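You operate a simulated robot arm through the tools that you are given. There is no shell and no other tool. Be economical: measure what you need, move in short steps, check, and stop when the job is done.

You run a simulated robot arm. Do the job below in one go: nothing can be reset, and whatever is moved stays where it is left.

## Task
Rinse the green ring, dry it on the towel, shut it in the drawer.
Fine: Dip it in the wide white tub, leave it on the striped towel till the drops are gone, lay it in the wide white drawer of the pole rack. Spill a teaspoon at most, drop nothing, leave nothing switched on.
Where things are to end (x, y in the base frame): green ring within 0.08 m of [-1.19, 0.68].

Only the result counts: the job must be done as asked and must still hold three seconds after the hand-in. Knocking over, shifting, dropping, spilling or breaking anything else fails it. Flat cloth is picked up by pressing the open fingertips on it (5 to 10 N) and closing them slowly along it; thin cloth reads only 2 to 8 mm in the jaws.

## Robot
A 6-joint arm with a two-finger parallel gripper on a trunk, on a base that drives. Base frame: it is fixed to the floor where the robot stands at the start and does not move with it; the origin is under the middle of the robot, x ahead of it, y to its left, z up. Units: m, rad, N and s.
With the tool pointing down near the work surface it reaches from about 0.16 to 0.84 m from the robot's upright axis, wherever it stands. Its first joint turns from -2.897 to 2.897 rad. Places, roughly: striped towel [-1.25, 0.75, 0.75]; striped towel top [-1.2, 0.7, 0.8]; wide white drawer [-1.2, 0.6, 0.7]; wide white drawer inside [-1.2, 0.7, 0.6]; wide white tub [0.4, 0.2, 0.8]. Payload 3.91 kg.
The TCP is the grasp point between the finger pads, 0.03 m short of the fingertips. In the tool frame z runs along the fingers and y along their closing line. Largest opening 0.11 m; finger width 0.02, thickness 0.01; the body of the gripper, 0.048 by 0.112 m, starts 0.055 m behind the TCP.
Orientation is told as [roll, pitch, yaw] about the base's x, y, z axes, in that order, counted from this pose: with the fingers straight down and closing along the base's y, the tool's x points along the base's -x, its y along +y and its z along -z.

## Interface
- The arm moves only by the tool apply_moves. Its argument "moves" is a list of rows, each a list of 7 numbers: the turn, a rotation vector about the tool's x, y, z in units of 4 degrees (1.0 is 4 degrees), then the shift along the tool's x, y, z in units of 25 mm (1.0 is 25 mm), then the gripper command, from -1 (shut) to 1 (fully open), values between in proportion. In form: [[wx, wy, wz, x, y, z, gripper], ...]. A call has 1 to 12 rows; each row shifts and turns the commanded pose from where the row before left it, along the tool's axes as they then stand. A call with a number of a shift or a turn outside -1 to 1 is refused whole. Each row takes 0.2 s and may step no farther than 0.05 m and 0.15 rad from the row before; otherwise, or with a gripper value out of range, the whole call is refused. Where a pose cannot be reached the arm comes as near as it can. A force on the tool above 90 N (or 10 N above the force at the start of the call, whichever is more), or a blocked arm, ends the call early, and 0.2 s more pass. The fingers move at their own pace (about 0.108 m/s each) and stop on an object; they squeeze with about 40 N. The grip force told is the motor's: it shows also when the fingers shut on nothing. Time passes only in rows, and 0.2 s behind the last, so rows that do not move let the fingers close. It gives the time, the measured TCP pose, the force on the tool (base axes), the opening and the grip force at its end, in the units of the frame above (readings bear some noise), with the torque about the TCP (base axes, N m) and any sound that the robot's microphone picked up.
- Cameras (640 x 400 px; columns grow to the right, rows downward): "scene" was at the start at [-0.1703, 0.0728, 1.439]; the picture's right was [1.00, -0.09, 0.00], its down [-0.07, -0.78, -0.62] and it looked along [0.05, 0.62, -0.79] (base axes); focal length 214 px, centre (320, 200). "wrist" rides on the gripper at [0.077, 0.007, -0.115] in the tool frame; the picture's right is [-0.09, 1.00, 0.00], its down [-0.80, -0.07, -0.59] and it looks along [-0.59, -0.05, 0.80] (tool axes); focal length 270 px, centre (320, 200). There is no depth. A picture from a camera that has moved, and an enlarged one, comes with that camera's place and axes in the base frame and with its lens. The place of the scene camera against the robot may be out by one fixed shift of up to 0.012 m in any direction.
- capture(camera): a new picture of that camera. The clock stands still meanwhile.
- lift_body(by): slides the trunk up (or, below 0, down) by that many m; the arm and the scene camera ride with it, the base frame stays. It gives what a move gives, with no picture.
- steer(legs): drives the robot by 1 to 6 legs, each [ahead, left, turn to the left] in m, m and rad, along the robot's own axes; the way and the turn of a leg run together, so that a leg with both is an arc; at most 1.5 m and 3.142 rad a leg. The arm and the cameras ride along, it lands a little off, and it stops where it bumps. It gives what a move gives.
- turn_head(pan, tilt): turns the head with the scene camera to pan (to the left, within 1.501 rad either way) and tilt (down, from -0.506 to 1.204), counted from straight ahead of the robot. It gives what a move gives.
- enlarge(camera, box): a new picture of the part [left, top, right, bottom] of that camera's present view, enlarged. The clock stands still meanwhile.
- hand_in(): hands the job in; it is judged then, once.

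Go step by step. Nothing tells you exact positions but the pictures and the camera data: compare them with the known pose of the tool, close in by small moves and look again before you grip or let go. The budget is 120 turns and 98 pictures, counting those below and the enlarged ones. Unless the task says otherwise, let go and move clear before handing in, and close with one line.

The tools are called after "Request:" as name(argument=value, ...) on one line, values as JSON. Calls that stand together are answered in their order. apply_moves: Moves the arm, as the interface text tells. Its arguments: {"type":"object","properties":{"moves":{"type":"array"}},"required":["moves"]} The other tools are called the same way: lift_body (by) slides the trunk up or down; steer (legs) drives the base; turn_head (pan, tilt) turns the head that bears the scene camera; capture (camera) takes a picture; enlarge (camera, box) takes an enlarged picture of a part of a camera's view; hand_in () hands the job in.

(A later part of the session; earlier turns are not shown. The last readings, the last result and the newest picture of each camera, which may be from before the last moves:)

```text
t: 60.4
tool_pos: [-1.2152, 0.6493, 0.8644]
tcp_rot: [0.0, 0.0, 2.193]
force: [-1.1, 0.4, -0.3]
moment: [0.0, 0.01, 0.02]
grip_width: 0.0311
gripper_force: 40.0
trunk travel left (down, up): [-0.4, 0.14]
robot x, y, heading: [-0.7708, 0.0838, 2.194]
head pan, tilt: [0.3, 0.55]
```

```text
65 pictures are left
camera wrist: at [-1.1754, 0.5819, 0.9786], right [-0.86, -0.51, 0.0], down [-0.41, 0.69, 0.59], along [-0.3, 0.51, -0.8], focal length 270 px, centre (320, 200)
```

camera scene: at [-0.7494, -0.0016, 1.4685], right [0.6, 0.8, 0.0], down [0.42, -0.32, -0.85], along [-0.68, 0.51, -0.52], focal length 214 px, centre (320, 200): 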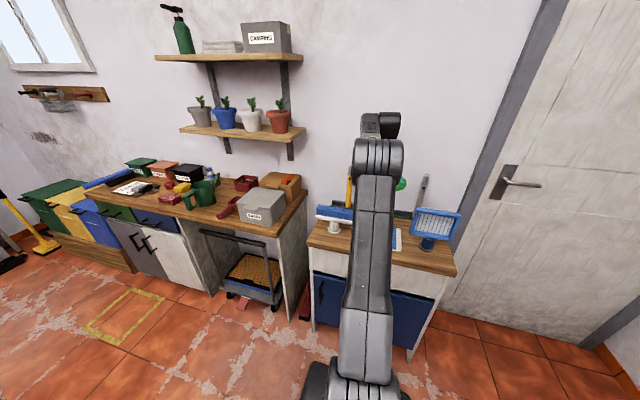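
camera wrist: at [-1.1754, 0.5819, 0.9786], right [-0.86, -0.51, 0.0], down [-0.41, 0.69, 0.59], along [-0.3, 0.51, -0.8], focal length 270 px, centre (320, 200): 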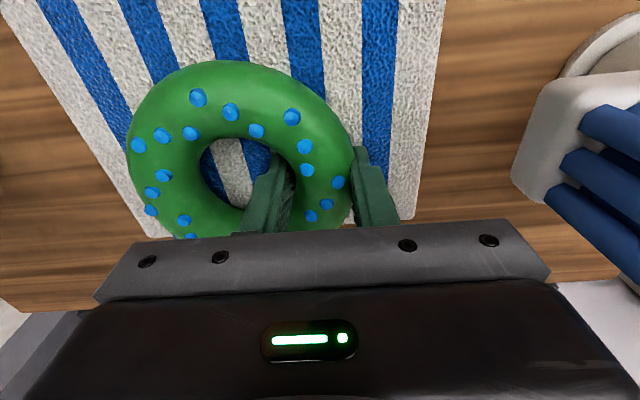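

The ring is centred over the towel. I'll lower slowly to touch.

Request:
apply_moves(moves=[[0, 0, 0, 0, 0, 0.15, -1], [0, 0, 0, 0, 0, 0.15, -1], [0, 0, 0, 0, 0, 0.15, -1], [0, 0, 0, 0, 0, 0.15, -1], [0, 0, 0, 0, 0, 0.1, -1], [0, 0, 0, 0, 0, 0.1, -1]])

Request:
capture(camera="wrist")

```text
t: 61.8
tool_pos: [-1.217, 0.651, 0.8639]
tcp_rot: [0.0, -0.032, 2.194]
force: [1.5, -3.6, 34.9]
moment: [-0.54, -0.72, -0.03]
grip_width: 0.0307
gripper_force: 40.5
trunk travel left (down, up): [-0.4, 0.14]
robot x, y, heading: [-0.7677, 0.0845, 2.197]
head pan, tilt: [0.3, 0.55]
stopped in row 6: the force on the tool passed its limit (the readings are from after the stop); the commanded pose is now the measured one
```

```text
64 pictures are left
camera wrist: at [-1.175, 0.5815, 0.975], right [-0.86, -0.51, 0.0], down [-0.4, 0.68, 0.62], along [-0.32, 0.53, -0.78], focal length 270 px, centre (320, 200)
```

wrist: 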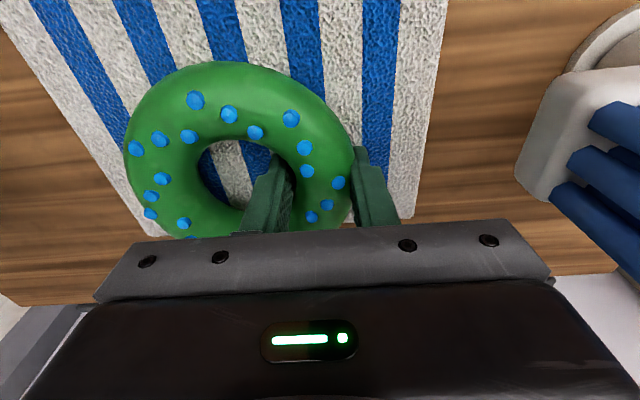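

The ring touched the towel already at TCP z ≈ 0.864, so the towel top is at about 0.83. I'll lift 6 mm, undo the small tilt, shift 12 mm toward the towel's middle, and set down gently.

Request:
apply_moves(moves=[[0, 0.46, 0, 0, 0, -0.3, -1], [0, 0, 0, 0.24, 0, 0, -1], [0, 0, 0, 0.24, 0, 0, -1], [0, 0, 0, 0, 0, 0, -1]])

Request:
apply_moves(moves=[[0, 0, 0, 0, 0, 0.1, -1], [0, 0, 0, 0, 0, 0.1, -1]])

```text
t: 62.8
tool_pos: [-1.2092, 0.64, 0.8646]
tcp_rot: [0.001, 0.014, 2.195]
force: [-0.2, 0.2, 2.7]
moment: [0.14, 0.02, -0.04]
grip_width: 0.0307
gripper_force: 39.9
trunk travel left (down, up): [-0.4, 0.14]
robot x, y, heading: [-0.7738, 0.0834, 2.195]
head pan, tilt: [0.3, 0.55]
```

```text
t: 63.4
tool_pos: [-1.209, 0.6424, 0.8634]
tcp_rot: [0.002, 0.009, 2.197]
force: [2.1, -1.8, 21.9]
moment: [0.46, 0.06, -0.1]
grip_width: 0.0308
gripper_force: 40.2
trunk travel left (down, up): [-0.4, 0.14]
robot x, y, heading: [-0.7676, 0.0827, 2.189]
head pan, tilt: [0.3, 0.55]
```

Touching with about 20 N; I'll ease off slightly and open the fingers halfway.

Request:
apply_moves(moves=[[0, 0, 0, 0, 0, -0.1, -1], [0, 0, 0, 0, 0, 0, -0.3], [0, 0, 0, 0, 0, 0, -0.1], [0, 0, 0, 0, 0, 0, 0], [0, 0, 0, 0, 0, 0, 0]])

Request:
capture(camera="wrist")

```text
t: 64.6
tool_pos: [-1.2094, 0.642, 0.8634]
tcp_rot: [0.002, 0.011, 2.195]
force: [-6.5, -5.1, 13.7]
moment: [0.04, 0.18, 0.13]
grip_width: 0.0522
gripper_force: 0.1
trunk travel left (down, up): [-0.4, 0.14]
robot x, y, heading: [-0.7694, 0.0867, 2.189]
head pan, tilt: [0.3, 0.55]
```

```text
63 pictures are left
camera wrist: at [-1.1719, 0.5751, 0.9783], right [-0.86, -0.51, 0.0], down [-0.41, 0.7, 0.59], along [-0.3, 0.5, -0.81], focal length 270 px, centre (320, 200)
```

wrist: 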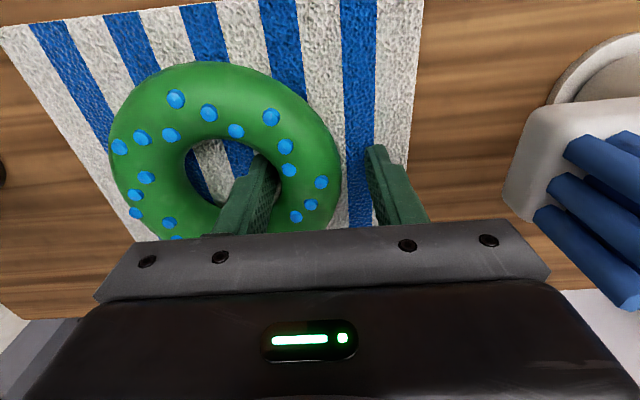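

The ring is released on the towel; the fingertips are resting lightly on it. I'll lift straight up and check.

Request:
apply_moves(moves=[[0, 0, 0, 0, 0, -0.3, 0], [0, 0, 0, 0, 0, -0.6, 0], [0, 0, 0, 0, 0, -0.8, 0], [0, 0, 0, 0, 0, -1, 0], [0, 0, 0, 0, 0, -1, 0], [0, 0, 0, 0, 0, -1, 0], [0, 0, 0, 0, 0, -1, 0]])

Request:
capture(camera="wrist")

```text
t: 66.2
tool_pos: [-1.2106, 0.6442, 1.0053]
tcp_rot: [0.002, 0.009, 2.194]
force: [-0.4, 0.9, -0.2]
moment: [0.03, -0.02, 0.03]
grip_width: 0.0551
gripper_force: 0.1
trunk travel left (down, up): [-0.4, 0.14]
robot x, y, heading: [-0.7728, 0.0845, 2.191]
head pan, tilt: [0.3, 0.55]
```

```text
62 pictures are left
camera wrist: at [-1.1724, 0.5789, 1.1199], right [-0.86, -0.51, 0.0], down [-0.41, 0.7, 0.59], along [-0.3, 0.5, -0.81], focal length 270 px, centre (320, 200)
```

wrist: 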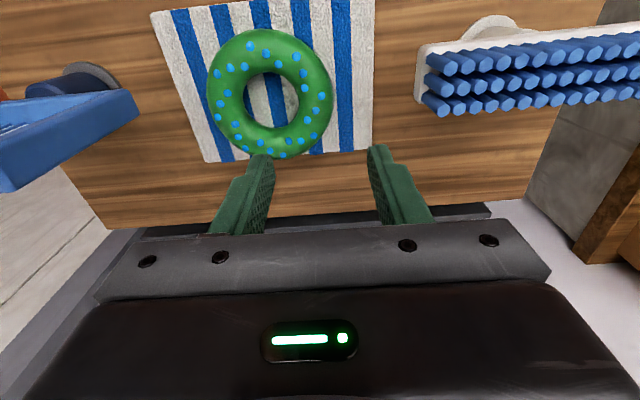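

The ring sits well on the towel, with drops still showing. While it dries I'll retract the arm and turn the gripper a quarter turn for the drawer handle.

Request:
apply_moves(moves=[[0, 0, 0, 0, 0, -1, -0.4], [0, 0, 0, 1, 0, -0.5, -0.4], [0, 0, 0, 1, 0, 0, -0.4], [0, 0, 0, 1, 0, 0, -0.4], [0, 0, 0, 1, 0, 0, -0.4], [0, 0, 0, 1, 0, 0, -0.4], [0, 0, 0, 1, 0, 0, -0.4], [0, 0, 0, 1, 0, 0, -0.4], [0, 0, 0, 1, 0, 0, -0.4], [0, 0, 0, 1, 0, 0, -0.4], [0, 0, 0, 1, 0, 0, -0.4], [0, 0, 0, 1, 0, 0, -0.4]])

Request:
capture(camera="wrist")

Request:
apply_moves(moves=[[0, 0, 1, 0, 0, 0, -0.4], [0, 0, 1, 0, 0, 0, -0.4], [0, 0, 1, 0, 0, 0, -0.4], [0, 0, 1, 0, 0, 0, -0.4], [0, 0, 1, 0, 0, 0, -0.4], [0, 0, 1, 0, 0, 0, -0.4], [0, 0, 1, 0, 0, 0, -0.4], [0, 0, 1, 0, 0, 0, -0.4], [0, 0, 1, 0, 0, 0, -0.4], [0, 0, 1, 0, 0, 0, -0.4], [0, 0, 1, 0, 0, 0, -0.4], [0, 0, 0.25, 0, 0, 0, -0.4]])

Request:
apply_moves(moves=[[0, 0, 1, 0, 0, 0, -0.4], [0, 0, 1, 0, 0, 0, -0.4], [0, 0, 1, 0, 0, 0, -0.4], [0, 0, 1, 0, 0, 0, -0.4], [0, 0, 1, 0, 0, 0, -0.4], [0, 0, 1, 0, 0, 0, -0.4], [0, 0, 1, 0, 0, 0, -0.4], [0, 0, 1, 0, 0, 0, -0.4], [0, 0, 1, 0, 0, 0, -0.4], [0, 0, 1, 0, 0, 0, -0.4], [0, 0, 1, 0, 0, 0, -0.4], [0, 0, 0.25, 0, 0, 0, -0.4]])

```text
t: 68.8
tool_pos: [-1.051, 0.4197, 1.0452]
tcp_rot: [0.002, 0.011, 2.193]
force: [1.0, 0.4, 0.5]
moment: [0.03, 0.0, -0.02]
grip_width: 0.033
gripper_force: 0.1
trunk travel left (down, up): [-0.4, 0.14]
robot x, y, heading: [-0.7688, 0.0839, 2.196]
head pan, tilt: [0.3, 0.55]
```

```text
61 pictures are left
camera wrist: at [-1.0122, 0.3542, 1.16], right [-0.86, -0.51, 0.0], down [-0.41, 0.7, 0.59], along [-0.3, 0.5, -0.81], focal length 270 px, centre (320, 200)
```

wrist: 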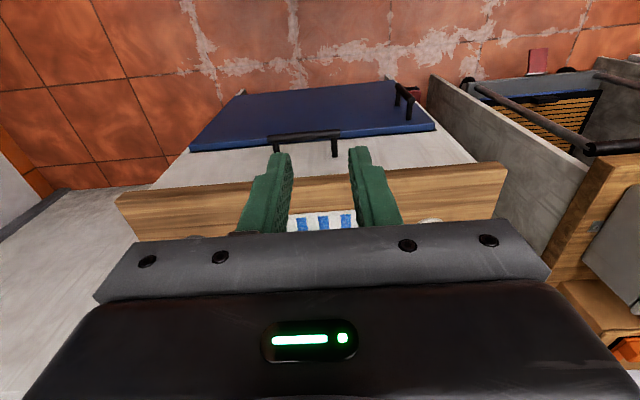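

```text
t: 71.4
tool_pos: [-1.0501, 0.4206, 1.0455]
tcp_rot: [-0.006, 0.009, 1.409]
force: [0.7, 0.4, 0.1]
moment: [-0.02, 0.04, -0.02]
grip_width: 0.0333
gripper_force: 0.1
trunk travel left (down, up): [-0.4, 0.14]
robot x, y, heading: [-0.7719, 0.0823, 2.195]
head pan, tilt: [0.3, 0.55]
```

```text
t: 74.0
tool_pos: [-1.0506, 0.4211, 1.0455]
tcp_rot: [-0.011, 0.001, 0.623]
force: [-0.8, 0.3, -0.5]
moment: [0.0, 0.0, 0.03]
grip_width: 0.0329
gripper_force: 0.1
trunk travel left (down, up): [-0.4, 0.14]
robot x, y, heading: [-0.7701, 0.0852, 2.194]
head pan, tilt: [0.3, 0.55]
```

The handle bar is at about 0.535 m ahead of the robot, z ≈ 0.73. I'll tilt the tool 45° so the fingers point forward and down, closing in the vertical plane.

Request:
apply_moves(moves=[[-1, 0, 0, 0, 0, 0, -0.4], [-1, 0, 0, 0, 0, 0, -0.4], [-1, 0, 0, 0, 0, 0, -0.4], [-1, 0, 0, 0, 0, 0, -0.4], [-1, 0, 0, 0, 0, 0, -0.4], [-1, 0, 0, 0, 0, 0, -0.4], [-1, 0, 0, 0, 0, 0, -0.4], [-1, 0, 0, 0, 0, 0, -0.4], [-1, 0, 0, 0, 0, 0, -0.4], [-1, 0, 0, 0, 0, 0, -0.4], [-1, 0, 0, 0, 0, 0, -0.4], [-0.25, 0, 0, 0, 0, 0, -0.4]])

Request:
capture(camera="wrist")

Request:
capture(camera="scene")

```text
t: 76.6
tool_pos: [-1.0499, 0.4198, 1.0458]
tcp_rot: [0.775, 0.002, 0.624]
force: [0.2, 0.4, 0.2]
moment: [0.0, -0.02, 0.04]
grip_width: 0.0331
gripper_force: 0.1
trunk travel left (down, up): [-0.4, 0.14]
robot x, y, heading: [-0.7682, 0.0845, 2.192]
head pan, tilt: [0.3, 0.55]
```

```text
60 pictures are left
camera wrist: at [-1.0691, 0.3143, 1.1316], right [-0.34, 0.63, 0.7], down [0.92, 0.09, 0.37], along [0.17, 0.77, -0.61], focal length 270 px, centre (320, 200)
```

wrist: 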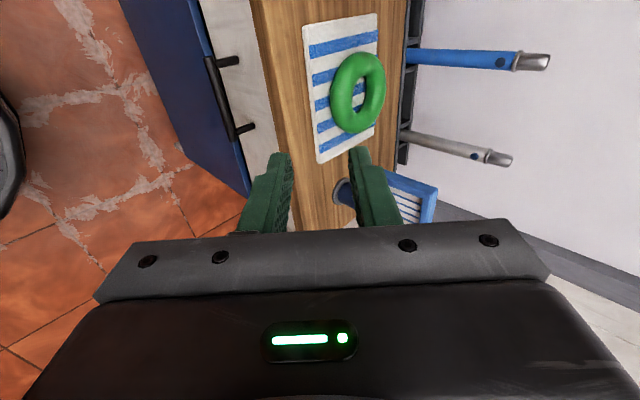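

```text
59 pictures are left
camera scene: at [-0.7494, -0.0018, 1.4685], right [0.6, 0.8, 0.0], down [0.42, -0.32, -0.85], along [-0.68, 0.51, -0.52], focal length 214 px, centre (320, 200)
```

scene: 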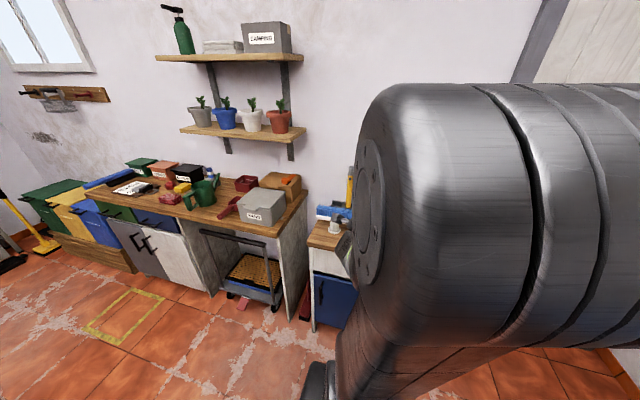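

The ring's drops already look gone. Two wrist views agree on the bar: 0.545 m ahead, z ≈ 0.706, gap to the face ≈ 0.04. I'll go to a point 8 cm short of it.

Request:
apply_moves(moves=[[0, 0, 0, -0.124, -0.653, 0.9, -0.4], [0, 0, 0, -0.124, -0.653, 0.9, -0.4], [0, 0, 0, -0.124, -0.653, 0.9, -0.4], [0, 0, 0, -0.124, -0.653, 0.9, -0.4], [0, 0, 0, -0.124, -0.653, 0.9, -0.4], [0, 0, 0, -0.124, -0.653, 0.9, -0.4], [0, 0, 0, -0.124, -0.653, 0.9, -0.4], [0, 0, 0, -0.124, -0.653, 0.9, -0.4], [0, 0, 0, -0.124, -0.653, 0.9, -0.4], [0, 0, 0, -0.124, -0.653, 0.9, -0.4]])

Request:
capture(camera="wrist")

```text
t: 78.8
tool_pos: [-1.0357, 0.4516, 1.0241]
tcp_rot: [0.771, 0.003, 0.625]
force: [-0.3, -0.1, -0.3]
moment: [0.0, -0.01, 0.0]
grip_width: 0.033
gripper_force: 0.1
out of reach, approached as far as the arm can: row 1, 2, 3, 4, 5, 6, 7, 8, 9, 10
trunk travel left (down, up): [-0.4, 0.14]
robot x, y, heading: [-0.7721, 0.0839, 2.193]
head pan, tilt: [0.3, 0.55]
```

```text
58 pictures are left
camera wrist: at [-1.0547, 0.3468, 1.1092], right [-0.35, 0.63, 0.69], down [0.92, 0.09, 0.38], along [0.17, 0.77, -0.61], focal length 270 px, centre (320, 200)
```

wrist: 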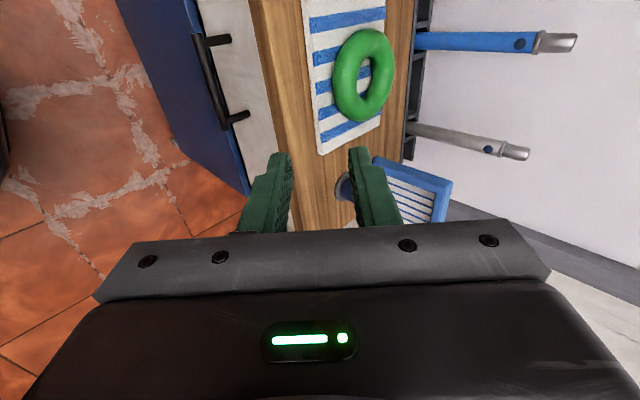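

The trunk is too high for this pose; lowering the trunk by 0.25 m takes the hand straight down to where I want it.

Request:
lift_body(by=-0.25)

Request:
capture(camera="wrist")

```text
t: 81.4
tool_pos: [-1.0356, 0.4529, 0.7724]
tcp_rot: [0.767, 0.002, 0.624]
force: [0.0, 0.3, -0.1]
moment: [-0.02, 0.03, -0.01]
grip_width: 0.033
gripper_force: 0.0
trunk travel left (down, up): [-0.15, 0.39]
robot x, y, heading: [-0.7681, 0.0816, 2.197]
head pan, tilt: [0.3, 0.55]
```

```text
57 pictures are left
camera wrist: at [-1.0546, 0.3468, 0.8592], right [-0.35, 0.63, 0.69], down [0.92, 0.09, 0.38], along [0.17, 0.77, -0.61], focal length 270 px, centre (320, 200)
```

wrist: 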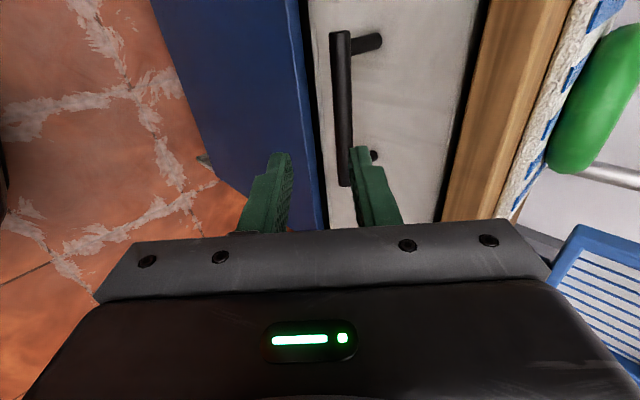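

The handle is in view just ahead: about 17 mm toward the upper finger's side and 12 cm along the fingers. I'll shift and approach halfway.

Request:
apply_moves(moves=[[0, 0, 0, 0, 0.35, 0.6, -0.4], [0, 0, 0, 0, 0.33, 0.6, -0.4], [0, 0, 0, 0, 0, 0.6, -0.4], [0, 0, 0, 0, 0, 0.6, -0.4]])

Request:
capture(camera="wrist")

```text
t: 82.4
tool_pos: [-1.0678, 0.5004, 0.7674]
tcp_rot: [0.766, 0.001, 0.625]
force: [-0.7, 0.1, 0.5]
moment: [0.01, 0.02, 0.0]
grip_width: 0.033
gripper_force: 0.1
out of reach, approached as far as the arm can: row 2, 3, 4
trunk travel left (down, up): [-0.15, 0.39]
robot x, y, heading: [-0.7679, 0.0839, 2.194]
head pan, tilt: [0.3, 0.55]
```

```text
56 pictures are left
camera wrist: at [-1.0863, 0.3946, 0.8542], right [-0.35, 0.64, 0.69], down [0.92, 0.09, 0.38], along [0.18, 0.77, -0.62], focal length 270 px, centre (320, 200)
```

wrist: 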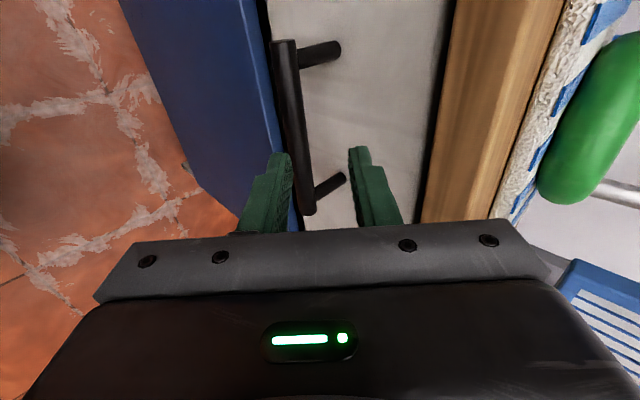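

The arm is at its lower limit again. I'll back off 4 cm, lower the trunk 8 cm more, and then come in along the finger axis.

Request:
apply_moves(moves=[[0, 0, 0, 0, -0.6, -0.6, -0.4], [0, 0, 0, 0, -0.53, -0.53, -0.4]])

Request:
lift_body(by=-0.08)

Request:
capture(camera="wrist")

```text
t: 83.0
tool_pos: [-1.043, 0.4678, 0.7708]
tcp_rot: [0.764, 0.001, 0.626]
force: [0.2, 0.5, 1.0]
moment: [0.0, -0.01, 0.0]
grip_width: 0.0331
gripper_force: 0.0
trunk travel left (down, up): [-0.15, 0.39]
robot x, y, heading: [-0.7703, 0.0832, 2.197]
head pan, tilt: [0.3, 0.55]
```

```text
t: 84.1
tool_pos: [-1.0433, 0.4667, 0.6902]
tcp_rot: [0.763, 0.002, 0.623]
force: [0.3, -0.3, -0.5]
moment: [-0.02, 0.02, 0.01]
grip_width: 0.0329
gripper_force: 0.1
trunk travel left (down, up): [-0.07, 0.47]
robot x, y, heading: [-0.7689, 0.0873, 2.19]
head pan, tilt: [0.3, 0.55]
```

```text
55 pictures are left
camera wrist: at [-1.062, 0.362, 0.7773], right [-0.35, 0.63, 0.69], down [0.92, 0.09, 0.38], along [0.18, 0.77, -0.62], focal length 270 px, centre (320, 200)
```

wrist: 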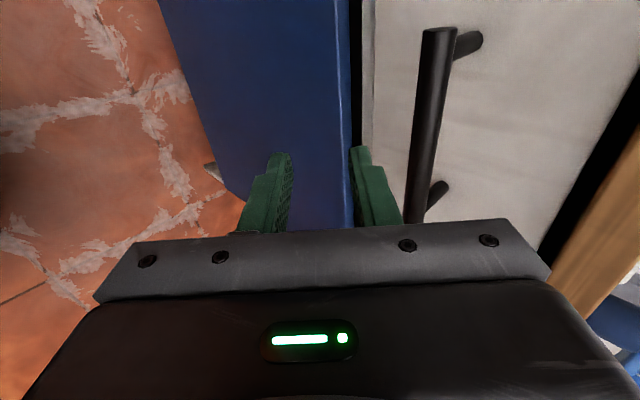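

Bar now triangulated at 0.551 ahead, z 0.701. I'll line the fingers up 5 cm short of it.

Request:
apply_moves(moves=[[0, 0, 0, 0, 0.89, -0.09, -0.4], [0, 0, 0, 0, 0.89, -0.09, -0.4], [0, 0, 0, 0, 0.89, -0.09, -0.4]])

Request:
capture(camera="wrist")

```text
t: 84.9
tool_pos: [-1.0634, 0.5027, 0.74]
tcp_rot: [0.763, 0.001, 0.627]
force: [-0.2, -0.6, -0.3]
moment: [-0.02, 0.01, -0.03]
grip_width: 0.0329
gripper_force: 0.1
out of reach, approached as far as the arm can: row 1
trunk travel left (down, up): [-0.07, 0.47]
robot x, y, heading: [-0.773, 0.0829, 2.196]
head pan, tilt: [0.3, 0.55]
```

```text
54 pictures are left
camera wrist: at [-1.0827, 0.3986, 0.8262], right [-0.35, 0.63, 0.69], down [0.92, 0.1, 0.38], along [0.17, 0.77, -0.62], focal length 270 px, centre (320, 200)
```

wrist: 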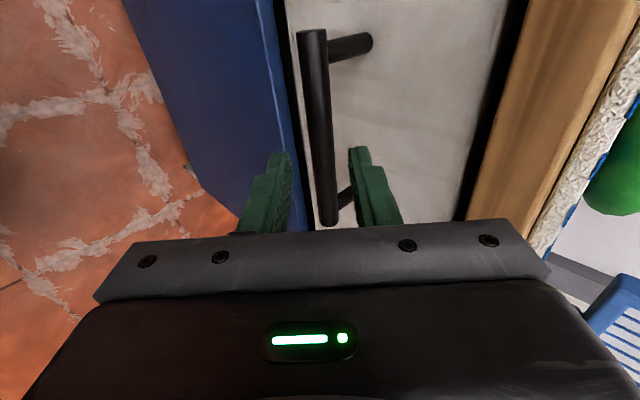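

The bar is right between the fingertips. I'll advance 4.5 cm along the fingers.

Request:
apply_moves(moves=[[0, 0, 0, 0, 0, 0.45, -0.4], [0, 0, 0, 0, 0, 0.45, -0.4], [0, 0, 0, 0, 0, 0.45, -0.4], [0, 0, 0, 0, 0, 0.4, -0.4]])

Request:
capture(camera="wrist")

```text
t: 85.9
tool_pos: [-1.0802, 0.5278, 0.7081]
tcp_rot: [0.764, 0.0, 0.625]
force: [-0.3, -0.5, 0.1]
moment: [0.02, 0.02, 0.05]
grip_width: 0.0329
gripper_force: 0.1
trunk travel left (down, up): [-0.07, 0.47]
robot x, y, heading: [-0.7732, 0.0867, 2.191]
head pan, tilt: [0.3, 0.55]
```

```text
53 pictures are left
camera wrist: at [-1.1007, 0.4228, 0.7947], right [-0.35, 0.64, 0.69], down [0.92, 0.09, 0.38], along [0.18, 0.77, -0.62], focal length 270 px, centre (320, 200)
```

wrist: 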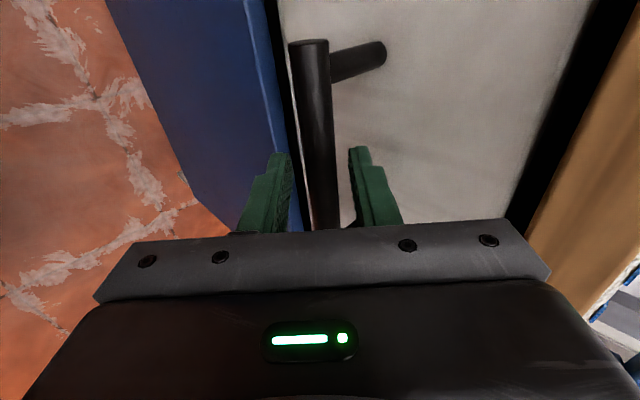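

The bar is between the finger pads. I'll close on it.

Request:
apply_moves(moves=[[0, 0, 0, 0, 0, 0.1, -0.4], [0, 0, 0, 0, 0, 0, -0.7], [0, 0, 0, 0, 0, 0, -1], [0, 0, 0, 0, 0, 0, -1]])

```text
t: 86.9
tool_pos: [-1.0829, 0.5299, 0.7076]
tcp_rot: [0.766, 0.002, 0.627]
force: [-0.3, 1.8, 6.8]
moment: [0.34, -0.58, 0.81]
grip_width: 0.0152
gripper_force: 45.4
trunk travel left (down, up): [-0.07, 0.47]
robot x, y, heading: [-0.775, 0.0854, 2.192]
head pan, tilt: [0.3, 0.55]
```

The bar is gripped (opening 15 mm). I'll pull straight back 8 cm and look.

Request:
apply_moves(moves=[[0, 0, 0, 0, -0.3, -0.29, -1], [0, 0, 0, 0, -0.577, -0.554, -1], [0, 0, 0, 0, -0.577, -0.554, -1], [0, 0, 0, 0, -0.577, -0.554, -1], [0, 0, 0, 0, -0.577, -0.554, -1]])

Request:
capture(camera="wrist")

```text
t: 88.1
tool_pos: [-1.0284, 0.4559, 0.7076]
tcp_rot: [0.766, 0.003, 0.624]
force: [3.3, 1.9, 10.6]
moment: [0.38, -0.56, 0.55]
grip_width: 0.0154
gripper_force: 44.9
trunk travel left (down, up): [-0.07, 0.47]
robot x, y, heading: [-0.7712, 0.0839, 2.19]
head pan, tilt: [0.3, 0.55]
```

```text
52 pictures are left
camera wrist: at [-1.048, 0.3504, 0.7937], right [-0.35, 0.63, 0.69], down [0.92, 0.09, 0.38], along [0.18, 0.77, -0.62], focal length 270 px, centre (320, 200)
```

wrist: 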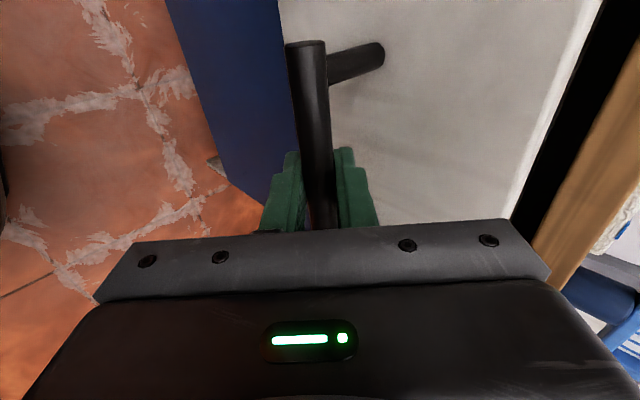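

The drawer is sliding open (9 cm so far). I'll pull another 11 cm.

Request:
apply_moves(moves=[[0, 0, 0, 0, -0.577, -0.554, -1], [0, 0, 0, 0, -0.577, -0.554, -1], [0, 0, 0, 0, -0.577, -0.554, -1], [0, 0, 0, 0, -0.577, -0.554, -1], [0, 0, 0, 0, -0.577, -0.554, -1], [0, 0, 0, 0, -0.3, -0.29, -1]])

Request:
capture(camera="wrist")

```text
t: 89.5
tool_pos: [-0.9671, 0.3754, 0.6892]
tcp_rot: [0.674, -0.029, 0.613]
force: [9.2, 4.5, 103.1]
moment: [-2.76, -3.14, -1.31]
grip_width: 0.0153
gripper_force: 45.2
trunk travel left (down, up): [-0.07, 0.47]
robot x, y, heading: [-0.7708, 0.0861, 2.195]
head pan, tilt: [0.3, 0.55]
stopped in row 6: the force on the tool passed its limit (the readings are from after the stop); the commanded pose is now the measured one
```

```text
51 pictures are left
camera wrist: at [-0.9947, 0.2758, 0.7796], right [-0.39, 0.68, 0.63], down [0.89, 0.11, 0.44], along [0.23, 0.73, -0.64], focal length 270 px, centre (320, 200)
```

wrist: 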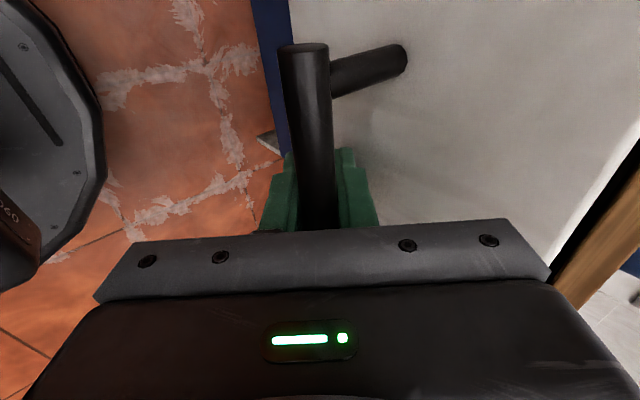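

The drawer is open about 19 cm, but the arm reached a limit and presses down on the bar. I'll ease upward to relieve the force before letting go.

Request:
apply_moves(moves=[[0, 0, 0, 0, 0.15, -0.17, -1], [0, 0, 0, 0, 0.15, -0.17, -1], [0, 0, 0, 0, 0.12, -0.14, -1]])

```text
t: 90.3
tool_pos: [-0.9657, 0.3782, 0.6873]
tcp_rot: [0.623, -0.044, 0.597]
force: [-28.7, -19.8, 18.2]
moment: [0.49, -0.72, -0.28]
grip_width: 0.0157
gripper_force: 45.2
trunk travel left (down, up): [-0.07, 0.47]
robot x, y, heading: [-0.7672, 0.0881, 2.2]
head pan, tilt: [0.3, 0.55]
```

The force is much lower. I'll open the fingers a little.

Request:
apply_moves(moves=[[0, 0, 0, 0, 0, 0, -0.5], [0, 0, 0, 0, 0, 0, -0.3], [0, 0, 0, 0, 0, 0, -0.3]])

Request:
capture(camera="wrist")

```text
t: 91.1
tool_pos: [-0.9647, 0.3755, 0.6835]
tcp_rot: [0.615, -0.046, 0.604]
force: [0.6, -0.5, 1.1]
moment: [-0.01, -0.02, 0.02]
grip_width: 0.0385
gripper_force: 0.0
trunk travel left (down, up): [-0.07, 0.47]
robot x, y, heading: [-0.7732, 0.0816, 2.191]
head pan, tilt: [0.3, 0.55]
```

```text
50 pictures are left
camera wrist: at [-0.9966, 0.2807, 0.7776], right [-0.41, 0.71, 0.58], down [0.87, 0.11, 0.48], along [0.27, 0.7, -0.66], focal length 270 px, centre (320, 200)
```

wrist: 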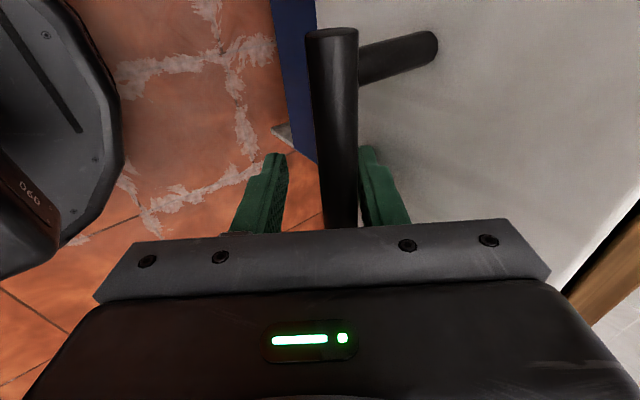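

Released with no load. I'll withdraw along the finger axis, back and up.

Request:
apply_moves(moves=[[0, 0, 0, 0, 0, -0.4, -0.3], [0, 0, 0, 0, 0, -0.4, -0.3], [0, 0, 0, 0, 0, -0.4, -0.3], [0, 0, 0, 0, 0, -0.4, -0.3], [0, 0, 0, 0, 0, -0.4, -0.3]])

Request:
capture(camera="wrist")

```text
t: 91.9
tool_pos: [-0.9549, 0.3674, 0.6724]
tcp_rot: [0.506, -0.094, 0.599]
force: [-7.3, 12.2, 17.4]
moment: [-0.47, 0.06, -0.17]
grip_width: 0.0489
gripper_force: 11.2
trunk travel left (down, up): [-0.07, 0.47]
robot x, y, heading: [-0.7705, 0.0868, 2.192]
head pan, tilt: [0.3, 0.55]
stopped in row 4: the arm was blocked; the commanded pose is now the measured one
```

```text
49 pictures are left
camera wrist: at [-0.9978, 0.2764, 0.7678], right [-0.46, 0.74, 0.49], down [0.82, 0.14, 0.56], along [0.35, 0.65, -0.67], focal length 270 px, centre (320, 200)
```

wrist: 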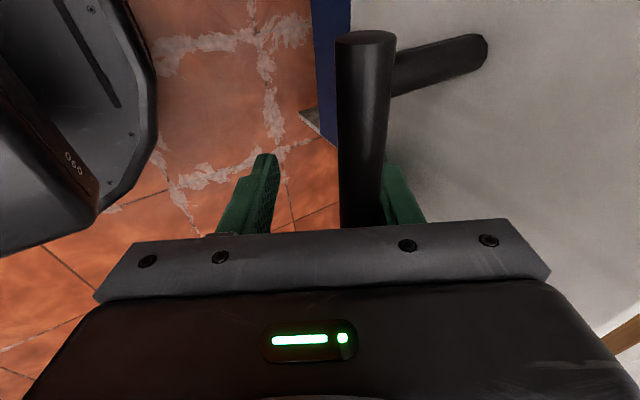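

The arm is near its inner limit, with the inner finger touching the bar. I'll open the fingers wider so the bar is free, then raise the trunk straight up.

Request:
apply_moves(moves=[[0, 0, 0, 0, 0, 0, 0.2], [0, 0, 0, 0, 0, 0, 0.4], [0, 0, 0, 0, 0, 0, 0.4]])

Request:
capture(camera="wrist")

```text
t: 92.7
tool_pos: [-0.9522, 0.3644, 0.6705]
tcp_rot: [0.5, -0.098, 0.6]
force: [-0.9, -0.2, -0.2]
moment: [0.01, -0.01, 0.0]
grip_width: 0.0768
gripper_force: 0.2
trunk travel left (down, up): [-0.07, 0.47]
robot x, y, heading: [-0.7712, 0.0854, 2.197]
head pan, tilt: [0.3, 0.55]
```

```text
48 pictures are left
camera wrist: at [-0.9964, 0.2753, 0.7652], right [-0.46, 0.75, 0.48], down [0.82, 0.14, 0.56], along [0.35, 0.65, -0.67], focal length 270 px, centre (320, 200)
```

wrist: 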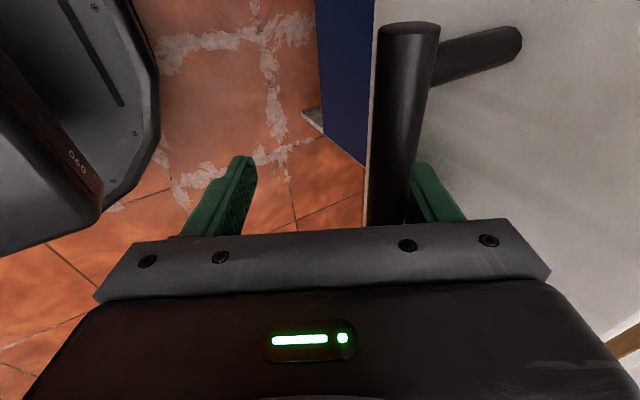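

No load. I'll raise the trunk 3 cm as a test.

Request:
lift_body(by=0.03)

Request:
capture(camera="wrist")

```text
t: 93.4
tool_pos: [-0.9524, 0.3663, 0.7018]
tcp_rot: [0.51, -0.092, 0.592]
force: [-1.1, 0.7, 0.3]
moment: [-0.06, -0.09, -0.04]
grip_width: 0.0769
gripper_force: 0.0
trunk travel left (down, up): [-0.1, 0.44]
robot x, y, heading: [-0.7716, 0.0845, 2.191]
head pan, tilt: [0.3, 0.55]
```

```text
47 pictures are left
camera wrist: at [-0.9972, 0.277, 0.7972], right [-0.45, 0.75, 0.49], down [0.82, 0.13, 0.56], along [0.35, 0.65, -0.67], focal length 270 px, centre (320, 200)
```

wrist: 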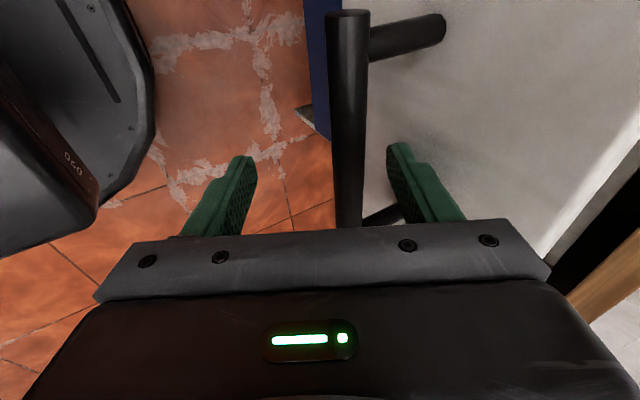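

It rises freely. I'll raise the trunk back up the rest of the way.

Request:
lift_body(by=0.3)

Request:
capture(camera="wrist")

Request:
capture(camera="scene")

```text
t: 96.4
tool_pos: [-0.9559, 0.3668, 1.0005]
tcp_rot: [0.511, -0.092, 0.595]
force: [-0.4, 0.5, 0.1]
moment: [0.01, 0.02, -0.01]
grip_width: 0.077
gripper_force: 0.0
trunk travel left (down, up): [-0.4, 0.14]
robot x, y, heading: [-0.7713, 0.0848, 2.197]
head pan, tilt: [0.3, 0.55]
```

```text
46 pictures are left
camera wrist: at [-0.9986, 0.2772, 1.0957], right [-0.45, 0.74, 0.49], down [0.82, 0.13, 0.56], along [0.35, 0.66, -0.67], focal length 270 px, centre (320, 200)
```

wrist: 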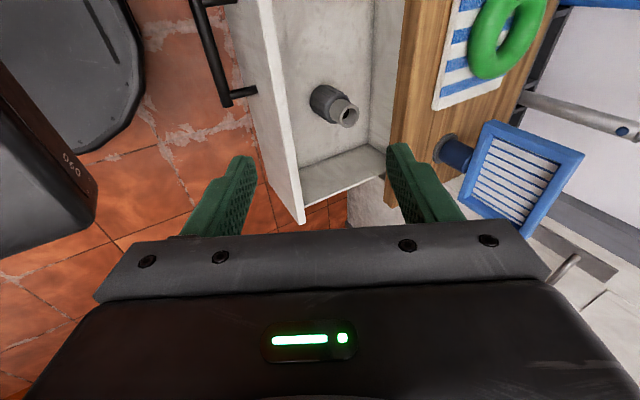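

```text
45 pictures are left
camera scene: at [-0.7497, -0.0019, 1.4685], right [0.6, 0.8, 0.0], down [0.42, -0.32, -0.85], along [-0.68, 0.51, -0.52], focal length 214 px, centre (320, 200)
```

scene: 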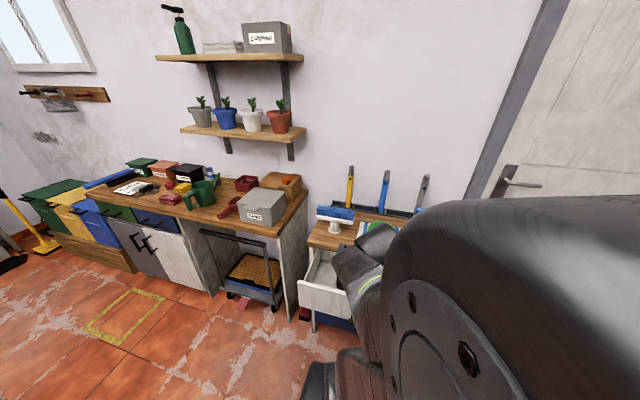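

The drawer is open and empty apart from a grey hose fitting near the middle. I'll straighten the tool and turn it back for picking the ring, then map the drawer.

Request:
apply_moves(moves=[[0.93, 0, 0, 0, 0, 0, 0], [0.93, 0, 0, 0, 0, 0, 0], [0.91, 0, 0, 0, 0, 0, 0], [0.91, 0, 0, 0, 0, 0, 0], [0.91, 0, 0, 0, 0, 0, 0], [0.91, 0, 0, 0, 0, 0, 0], [0.91, 0, 0, 0, 0, 0, 0], [0.91, 0, 0, 0, 0, 0, 0], [0, 0.66, 0, 0, 0, 0, 0], [0, 0.66, 0, 0, 0, 0, 0]])

Request:
apply_moves(moves=[[0, 0, -1, 0, 0, -0.2, 0], [0, 0, -1, 0, 0, -0.2, 0], [0, 0, -1, 0, 0, -0.2, 0], [0, 0, -1, 0, 0, -0.2, 0], [0, 0, -1, 0, 0, -0.2, 0], [0, 0, -1, 0, 0, -0.2, 0], [0, 0, -1, 0, 0, -0.2, 0], [0, 0, -1, 0, 0, -0.2, 0], [0, 0, -1, 0, 0, -0.2, 0], [0, 0, -1, 0, 0, -0.2, 0], [0, 0, -1, 0, 0, 0, 0], [0, 0, -0.95, 0, 0, 0, 0]])

Request:
apply_moves(moves=[[0, 0, -1, 0, 0, 0, 0], [0, 0, -1, 0, 0, 0, 0], [0, 0, -1, 0, 0, 0, 0], [0, 0, -1, 0, 0, 0, 0], [0, 0, -1, 0, 0, 0, 0], [0, 0, -1, 0, 0, 0, 0], [0, 0, -1, 0, 0, 0, 0], [0, 0, -1, 0, 0, 0, 0], [0, 0, -1, 0, 0, 0, 0], [0, 0, -1, 0, 0, 0, 0], [0, 0, -0.95, 0, 0, 0, 0]])

Request:
capture(camera="wrist")

```text
t: 98.6
tool_pos: [-0.9542, 0.3667, 1.0007]
tcp_rot: [0.001, 0.002, 0.595]
force: [-0.1, 0.0, -0.6]
moment: [0.01, 0.0, 0.0]
grip_width: 0.055
gripper_force: 0.0
trunk travel left (down, up): [-0.4, 0.14]
robot x, y, heading: [-0.7727, 0.0854, 2.19]
head pan, tilt: [0.3, 0.55]
```

```text
t: 101.2
tool_pos: [-0.9554, 0.3666, 1.051]
tcp_rot: [-0.001, 0.002, 1.431]
force: [0.0, 0.1, -0.2]
moment: [0.01, -0.03, 0.02]
grip_width: 0.0549
gripper_force: 0.1
trunk travel left (down, up): [-0.4, 0.14]
robot x, y, heading: [-0.7717, 0.0832, 2.196]
head pan, tilt: [0.3, 0.55]
```

```text
t: 103.6
tool_pos: [-0.9548, 0.367, 1.0511]
tcp_rot: [-0.001, 0.001, 2.196]
force: [0.1, -0.1, 1.0]
moment: [-0.04, 0.02, 0.0]
grip_width: 0.0552
gripper_force: 0.0
trunk travel left (down, up): [-0.4, 0.14]
robot x, y, heading: [-0.7728, 0.0829, 2.195]
head pan, tilt: [0.3, 0.55]
```

```text
44 pictures are left
camera wrist: at [-0.9157, 0.3006, 1.1645], right [-0.86, -0.51, 0.0], down [-0.41, 0.69, 0.59], along [-0.3, 0.51, -0.8], focal length 270 px, centre (320, 200)
```

wrist: 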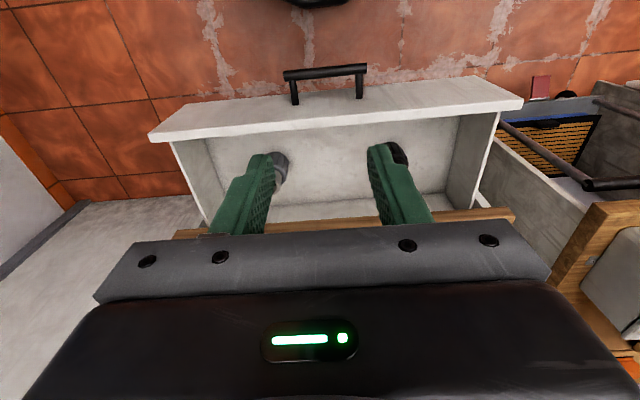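

There are two small items in the drawer (a grey fitting and something black), half hidden by the fingers. I'll shift sideways for an unobstructed look.

Request:
apply_moves(moves=[[0, 0, 0, 0, 1, -0.3, 0], [0, 0, 0, 0, 1, -0.3, 0], [0, 0, 0, 0, 1, -0.3, 0], [0, 0, 0, 0, 1, -0.3, 0], [0, 0, 0, 0, 1, -0.3, 0], [0, 0, 0, 0, 1, -0.3, 0]])

Request:
capture(camera="wrist")

Request:
turn_head(pan=0, tilt=0.85)

Request:
capture(camera="scene")

```text
t: 105.0
tool_pos: [-1.0768, 0.2789, 1.0951]
tcp_rot: [0.0, -0.002, 2.194]
force: [-1.1, 0.0, -0.1]
moment: [0.0, 0.03, -0.03]
grip_width: 0.055
gripper_force: 0.1
trunk travel left (down, up): [-0.4, 0.14]
robot x, y, heading: [-0.7674, 0.0785, 2.196]
head pan, tilt: [0.3, 0.55]
```

```text
43 pictures are left
camera wrist: at [-1.0377, 0.2126, 1.2094], right [-0.86, -0.51, 0.0], down [-0.41, 0.69, 0.59], along [-0.3, 0.51, -0.8], focal length 270 px, centre (320, 200)
```

wrist: 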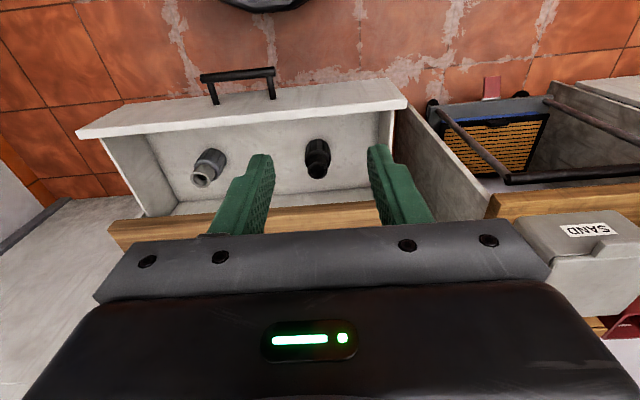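

```text
t: 105.8
tool_pos: [-1.0759, 0.2803, 1.0959]
tcp_rot: [-0.002, -0.001, 2.193]
force: [0.4, -0.2, -0.2]
moment: [0.0, -0.02, 0.0]
grip_width: 0.055
gripper_force: 0.0
trunk travel left (down, up): [-0.4, 0.14]
robot x, y, heading: [-0.7658, 0.0844, 2.199]
head pan, tilt: [0.0, 0.85]
```

```text
42 pictures are left
camera scene: at [-0.7238, 0.0074, 1.4432], right [0.81, 0.58, 0.0], down [0.44, -0.61, -0.66], along [-0.39, 0.54, -0.75], focal length 214 px, centre (320, 200)
```

scene: 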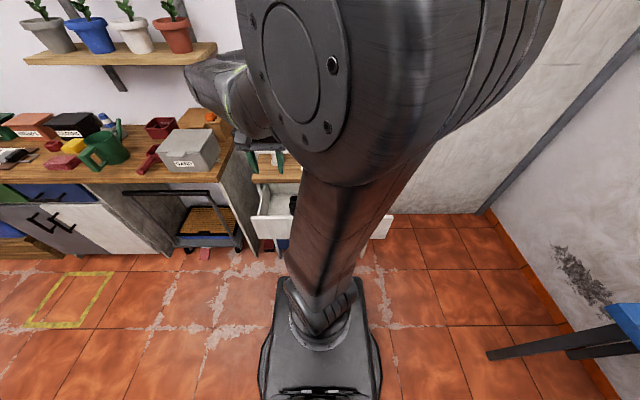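

The drawer holds a grey fitting on the right and a black one on the left; the gap between them, about 0.19 m, fits the ring. I'll go back over the towel and check that the ring is dry.

Request:
apply_moves(moves=[[0, 0, 0, -0.8, -0.6, 0, 0], [0, 0, 0, -0.99, -0.6, 0, 0], [0, 0, 0, -0.99, -0.6, 0, 0], [0, 0, 0, -0.99, -0.6, 0, 0], [0, 0, 0, -0.99, -0.6, 0, 0], [0, 0, 0, -0.99, -0.6, 0, 0], [0, 0, 0, -0.99, -0.56, 0, 0], [0, 0, 0, -0.99, 0, 0, 0], [0, 0, 0, -0.99, 0, 0, 0], [0, 0, 0, -0.99, 0, 0, 0], [0, 0, 0, -0.99, 0, 0, 0], [0, 0, 0, -0.99, 0, 0, 0]])

Request:
apply_moves(moves=[[0, 0, 0, -0.99, 0, 0, 0], [0, 0, 0, -0.99, 0, 0, 0], [0, 0, 0, -0.99, 0, 0, 0], [0, 0, 0, -0.25, 0, 0.5, 0], [0, 0, 0, 0, 0, 1, 0], [0, 0, 0, 0, 0, 1, 0], [0, 0, 0, 0, 0, 1, 0]])

Request:
capture(camera="wrist")

```text
t: 108.4
tool_pos: [-1.1639, 0.5776, 1.0953]
tcp_rot: [0.002, 0.002, 2.192]
force: [-0.8, 0.4, 0.4]
moment: [-0.03, 0.0, -0.02]
grip_width: 0.0549
gripper_force: 0.1
trunk travel left (down, up): [-0.4, 0.14]
robot x, y, heading: [-0.7717, 0.0836, 2.192]
head pan, tilt: [0.0, 0.85]
```

```text
t: 110.0
tool_pos: [-1.2103, 0.6438, 1.0074]
tcp_rot: [0.001, 0.003, 2.193]
force: [0.4, -0.3, 1.1]
moment: [-0.02, 0.01, 0.05]
grip_width: 0.0552
gripper_force: 0.0
trunk travel left (down, up): [-0.4, 0.14]
robot x, y, heading: [-0.7691, 0.0805, 2.193]
head pan, tilt: [0.0, 0.85]
```

```text
41 pictures are left
camera wrist: at [-1.1715, 0.5776, 1.1204], right [-0.86, -0.51, 0.0], down [-0.41, 0.69, 0.59], along [-0.3, 0.51, -0.8], focal length 270 px, centre (320, 200)
```

wrist: 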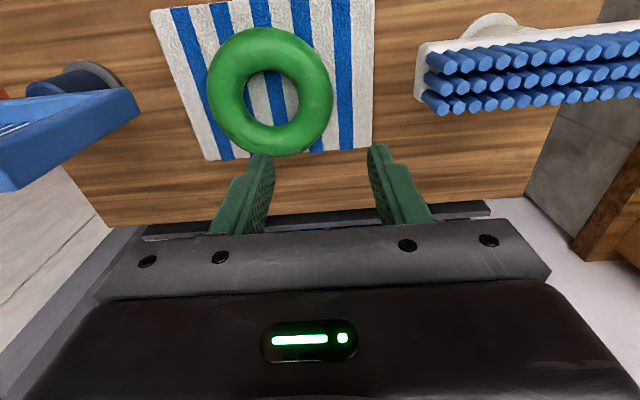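

The ring is dry: no drops are left. I'll descend straight onto it.

Request:
apply_moves(moves=[[0, 0, 0, 0, 0, 0.8, 0], [0, 0, 0, 0, 0, 0.8, 0], [0, 0, 0, 0, 0, 0.8, 0], [0, 0, 0, 0, 0, 0.8, 0], [0, 0, 0, 0, 0, 0.8, 0], [0, 0, 0, 0, 0, 0.8, 0], [0, 0, 0, 0, 0, 0.5, 0]])

Request:
capture(camera="wrist")

```text
t: 111.6
tool_pos: [-1.2119, 0.6435, 0.8758]
tcp_rot: [0.0, 0.001, 2.195]
force: [0.1, -0.4, 0.3]
moment: [0.01, -0.03, -0.02]
grip_width: 0.0551
gripper_force: 0.1
trunk travel left (down, up): [-0.4, 0.14]
robot x, y, heading: [-0.772, 0.0849, 2.197]
head pan, tilt: [0.0, 0.85]
```

```text
40 pictures are left
camera wrist: at [-1.1724, 0.5767, 0.9892], right [-0.86, -0.51, 0.0], down [-0.41, 0.69, 0.59], along [-0.3, 0.51, -0.8], focal length 270 px, centre (320, 200)
```

wrist: 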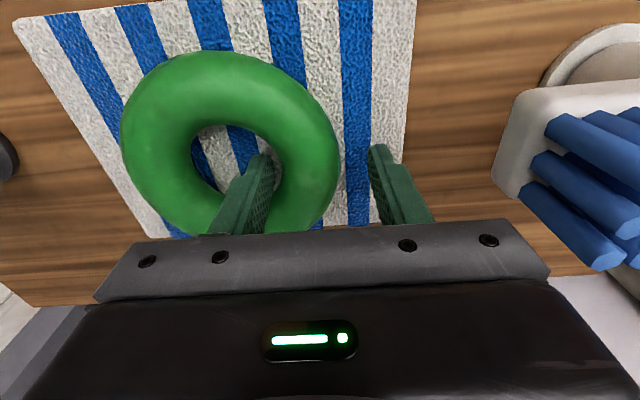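

The inner finger is going into the hole. I'll lower the last centimetre and close gently.

Request:
apply_moves(moves=[[0, 0, 0, 0, 0, 0.2, 0], [0, 0, 0, 0, 0, 0.2, 0], [0, 0, 0, 0, 0, 0, 0], [0, 0, 0, 0, 0, 0, -0.3], [0, 0, 0, 0, 0, 0, -0.6], [0, 0, 0, 0, 0, 0, -1], [0, 0, 0, 0, 0, 0, -1]])

Request:
apply_moves(moves=[[0, 0, 0, 0, 0, -0.2, -1], [0, 0, 0, 0, 0, -0.2, -1]])

Request:
capture(camera="wrist")

```text
t: 113.2
tool_pos: [-1.2105, 0.6434, 0.865]
tcp_rot: [-0.001, 0.001, 2.194]
force: [0.4, -0.2, 0.4]
moment: [-0.02, -0.01, 0.0]
grip_width: 0.0306
gripper_force: 40.3
trunk travel left (down, up): [-0.4, 0.14]
robot x, y, heading: [-0.7731, 0.086, 2.193]
head pan, tilt: [0.0, 0.85]
```

```text
t: 113.8
tool_pos: [-1.2105, 0.6438, 0.8766]
tcp_rot: [0.001, 0.001, 2.194]
force: [1.3, 0.2, 0.5]
moment: [-0.04, 0.02, -0.02]
grip_width: 0.0302
gripper_force: 40.3
trunk travel left (down, up): [-0.4, 0.14]
robot x, y, heading: [-0.7678, 0.0835, 2.191]
head pan, tilt: [0.0, 0.85]
```

```text
39 pictures are left
camera wrist: at [-1.1715, 0.5771, 0.9896], right [-0.86, -0.51, 0.0], down [-0.41, 0.69, 0.59], along [-0.3, 0.51, -0.8], focal length 270 px, centre (320, 200)
```

wrist: 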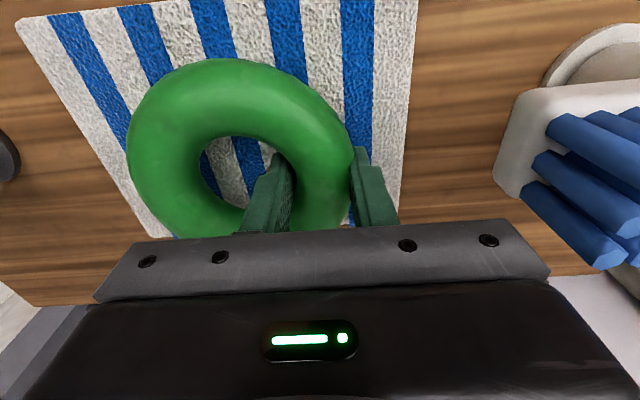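

The grip width (30 mm) is on the slippery side, so I'll set the ring back down and grip again slightly lower.

Request:
apply_moves(moves=[[0, 0, 0, 0, 0, 0.2, -1], [0, 0, 0, 0, 0, 0.24, -1], [0, 0, 0, 0, 0, 0, -0.3], [0, 0, 0, 0, 0, 0, -0.1], [0, 0, 0, 0, 0, 0.06, -0.1], [0, 0, 0, 0, 0, 0.06, -0.1]])

```text
t: 115.2
tool_pos: [-1.2113, 0.6443, 0.8633]
tcp_rot: [-0.002, -0.005, 2.195]
force: [-1.9, 1.4, 13.9]
moment: [0.03, -0.13, -0.1]
grip_width: 0.0495
gripper_force: 0.2
trunk travel left (down, up): [-0.4, 0.14]
robot x, y, heading: [-0.7726, 0.0843, 2.194]
head pan, tilt: [0.0, 0.85]
```

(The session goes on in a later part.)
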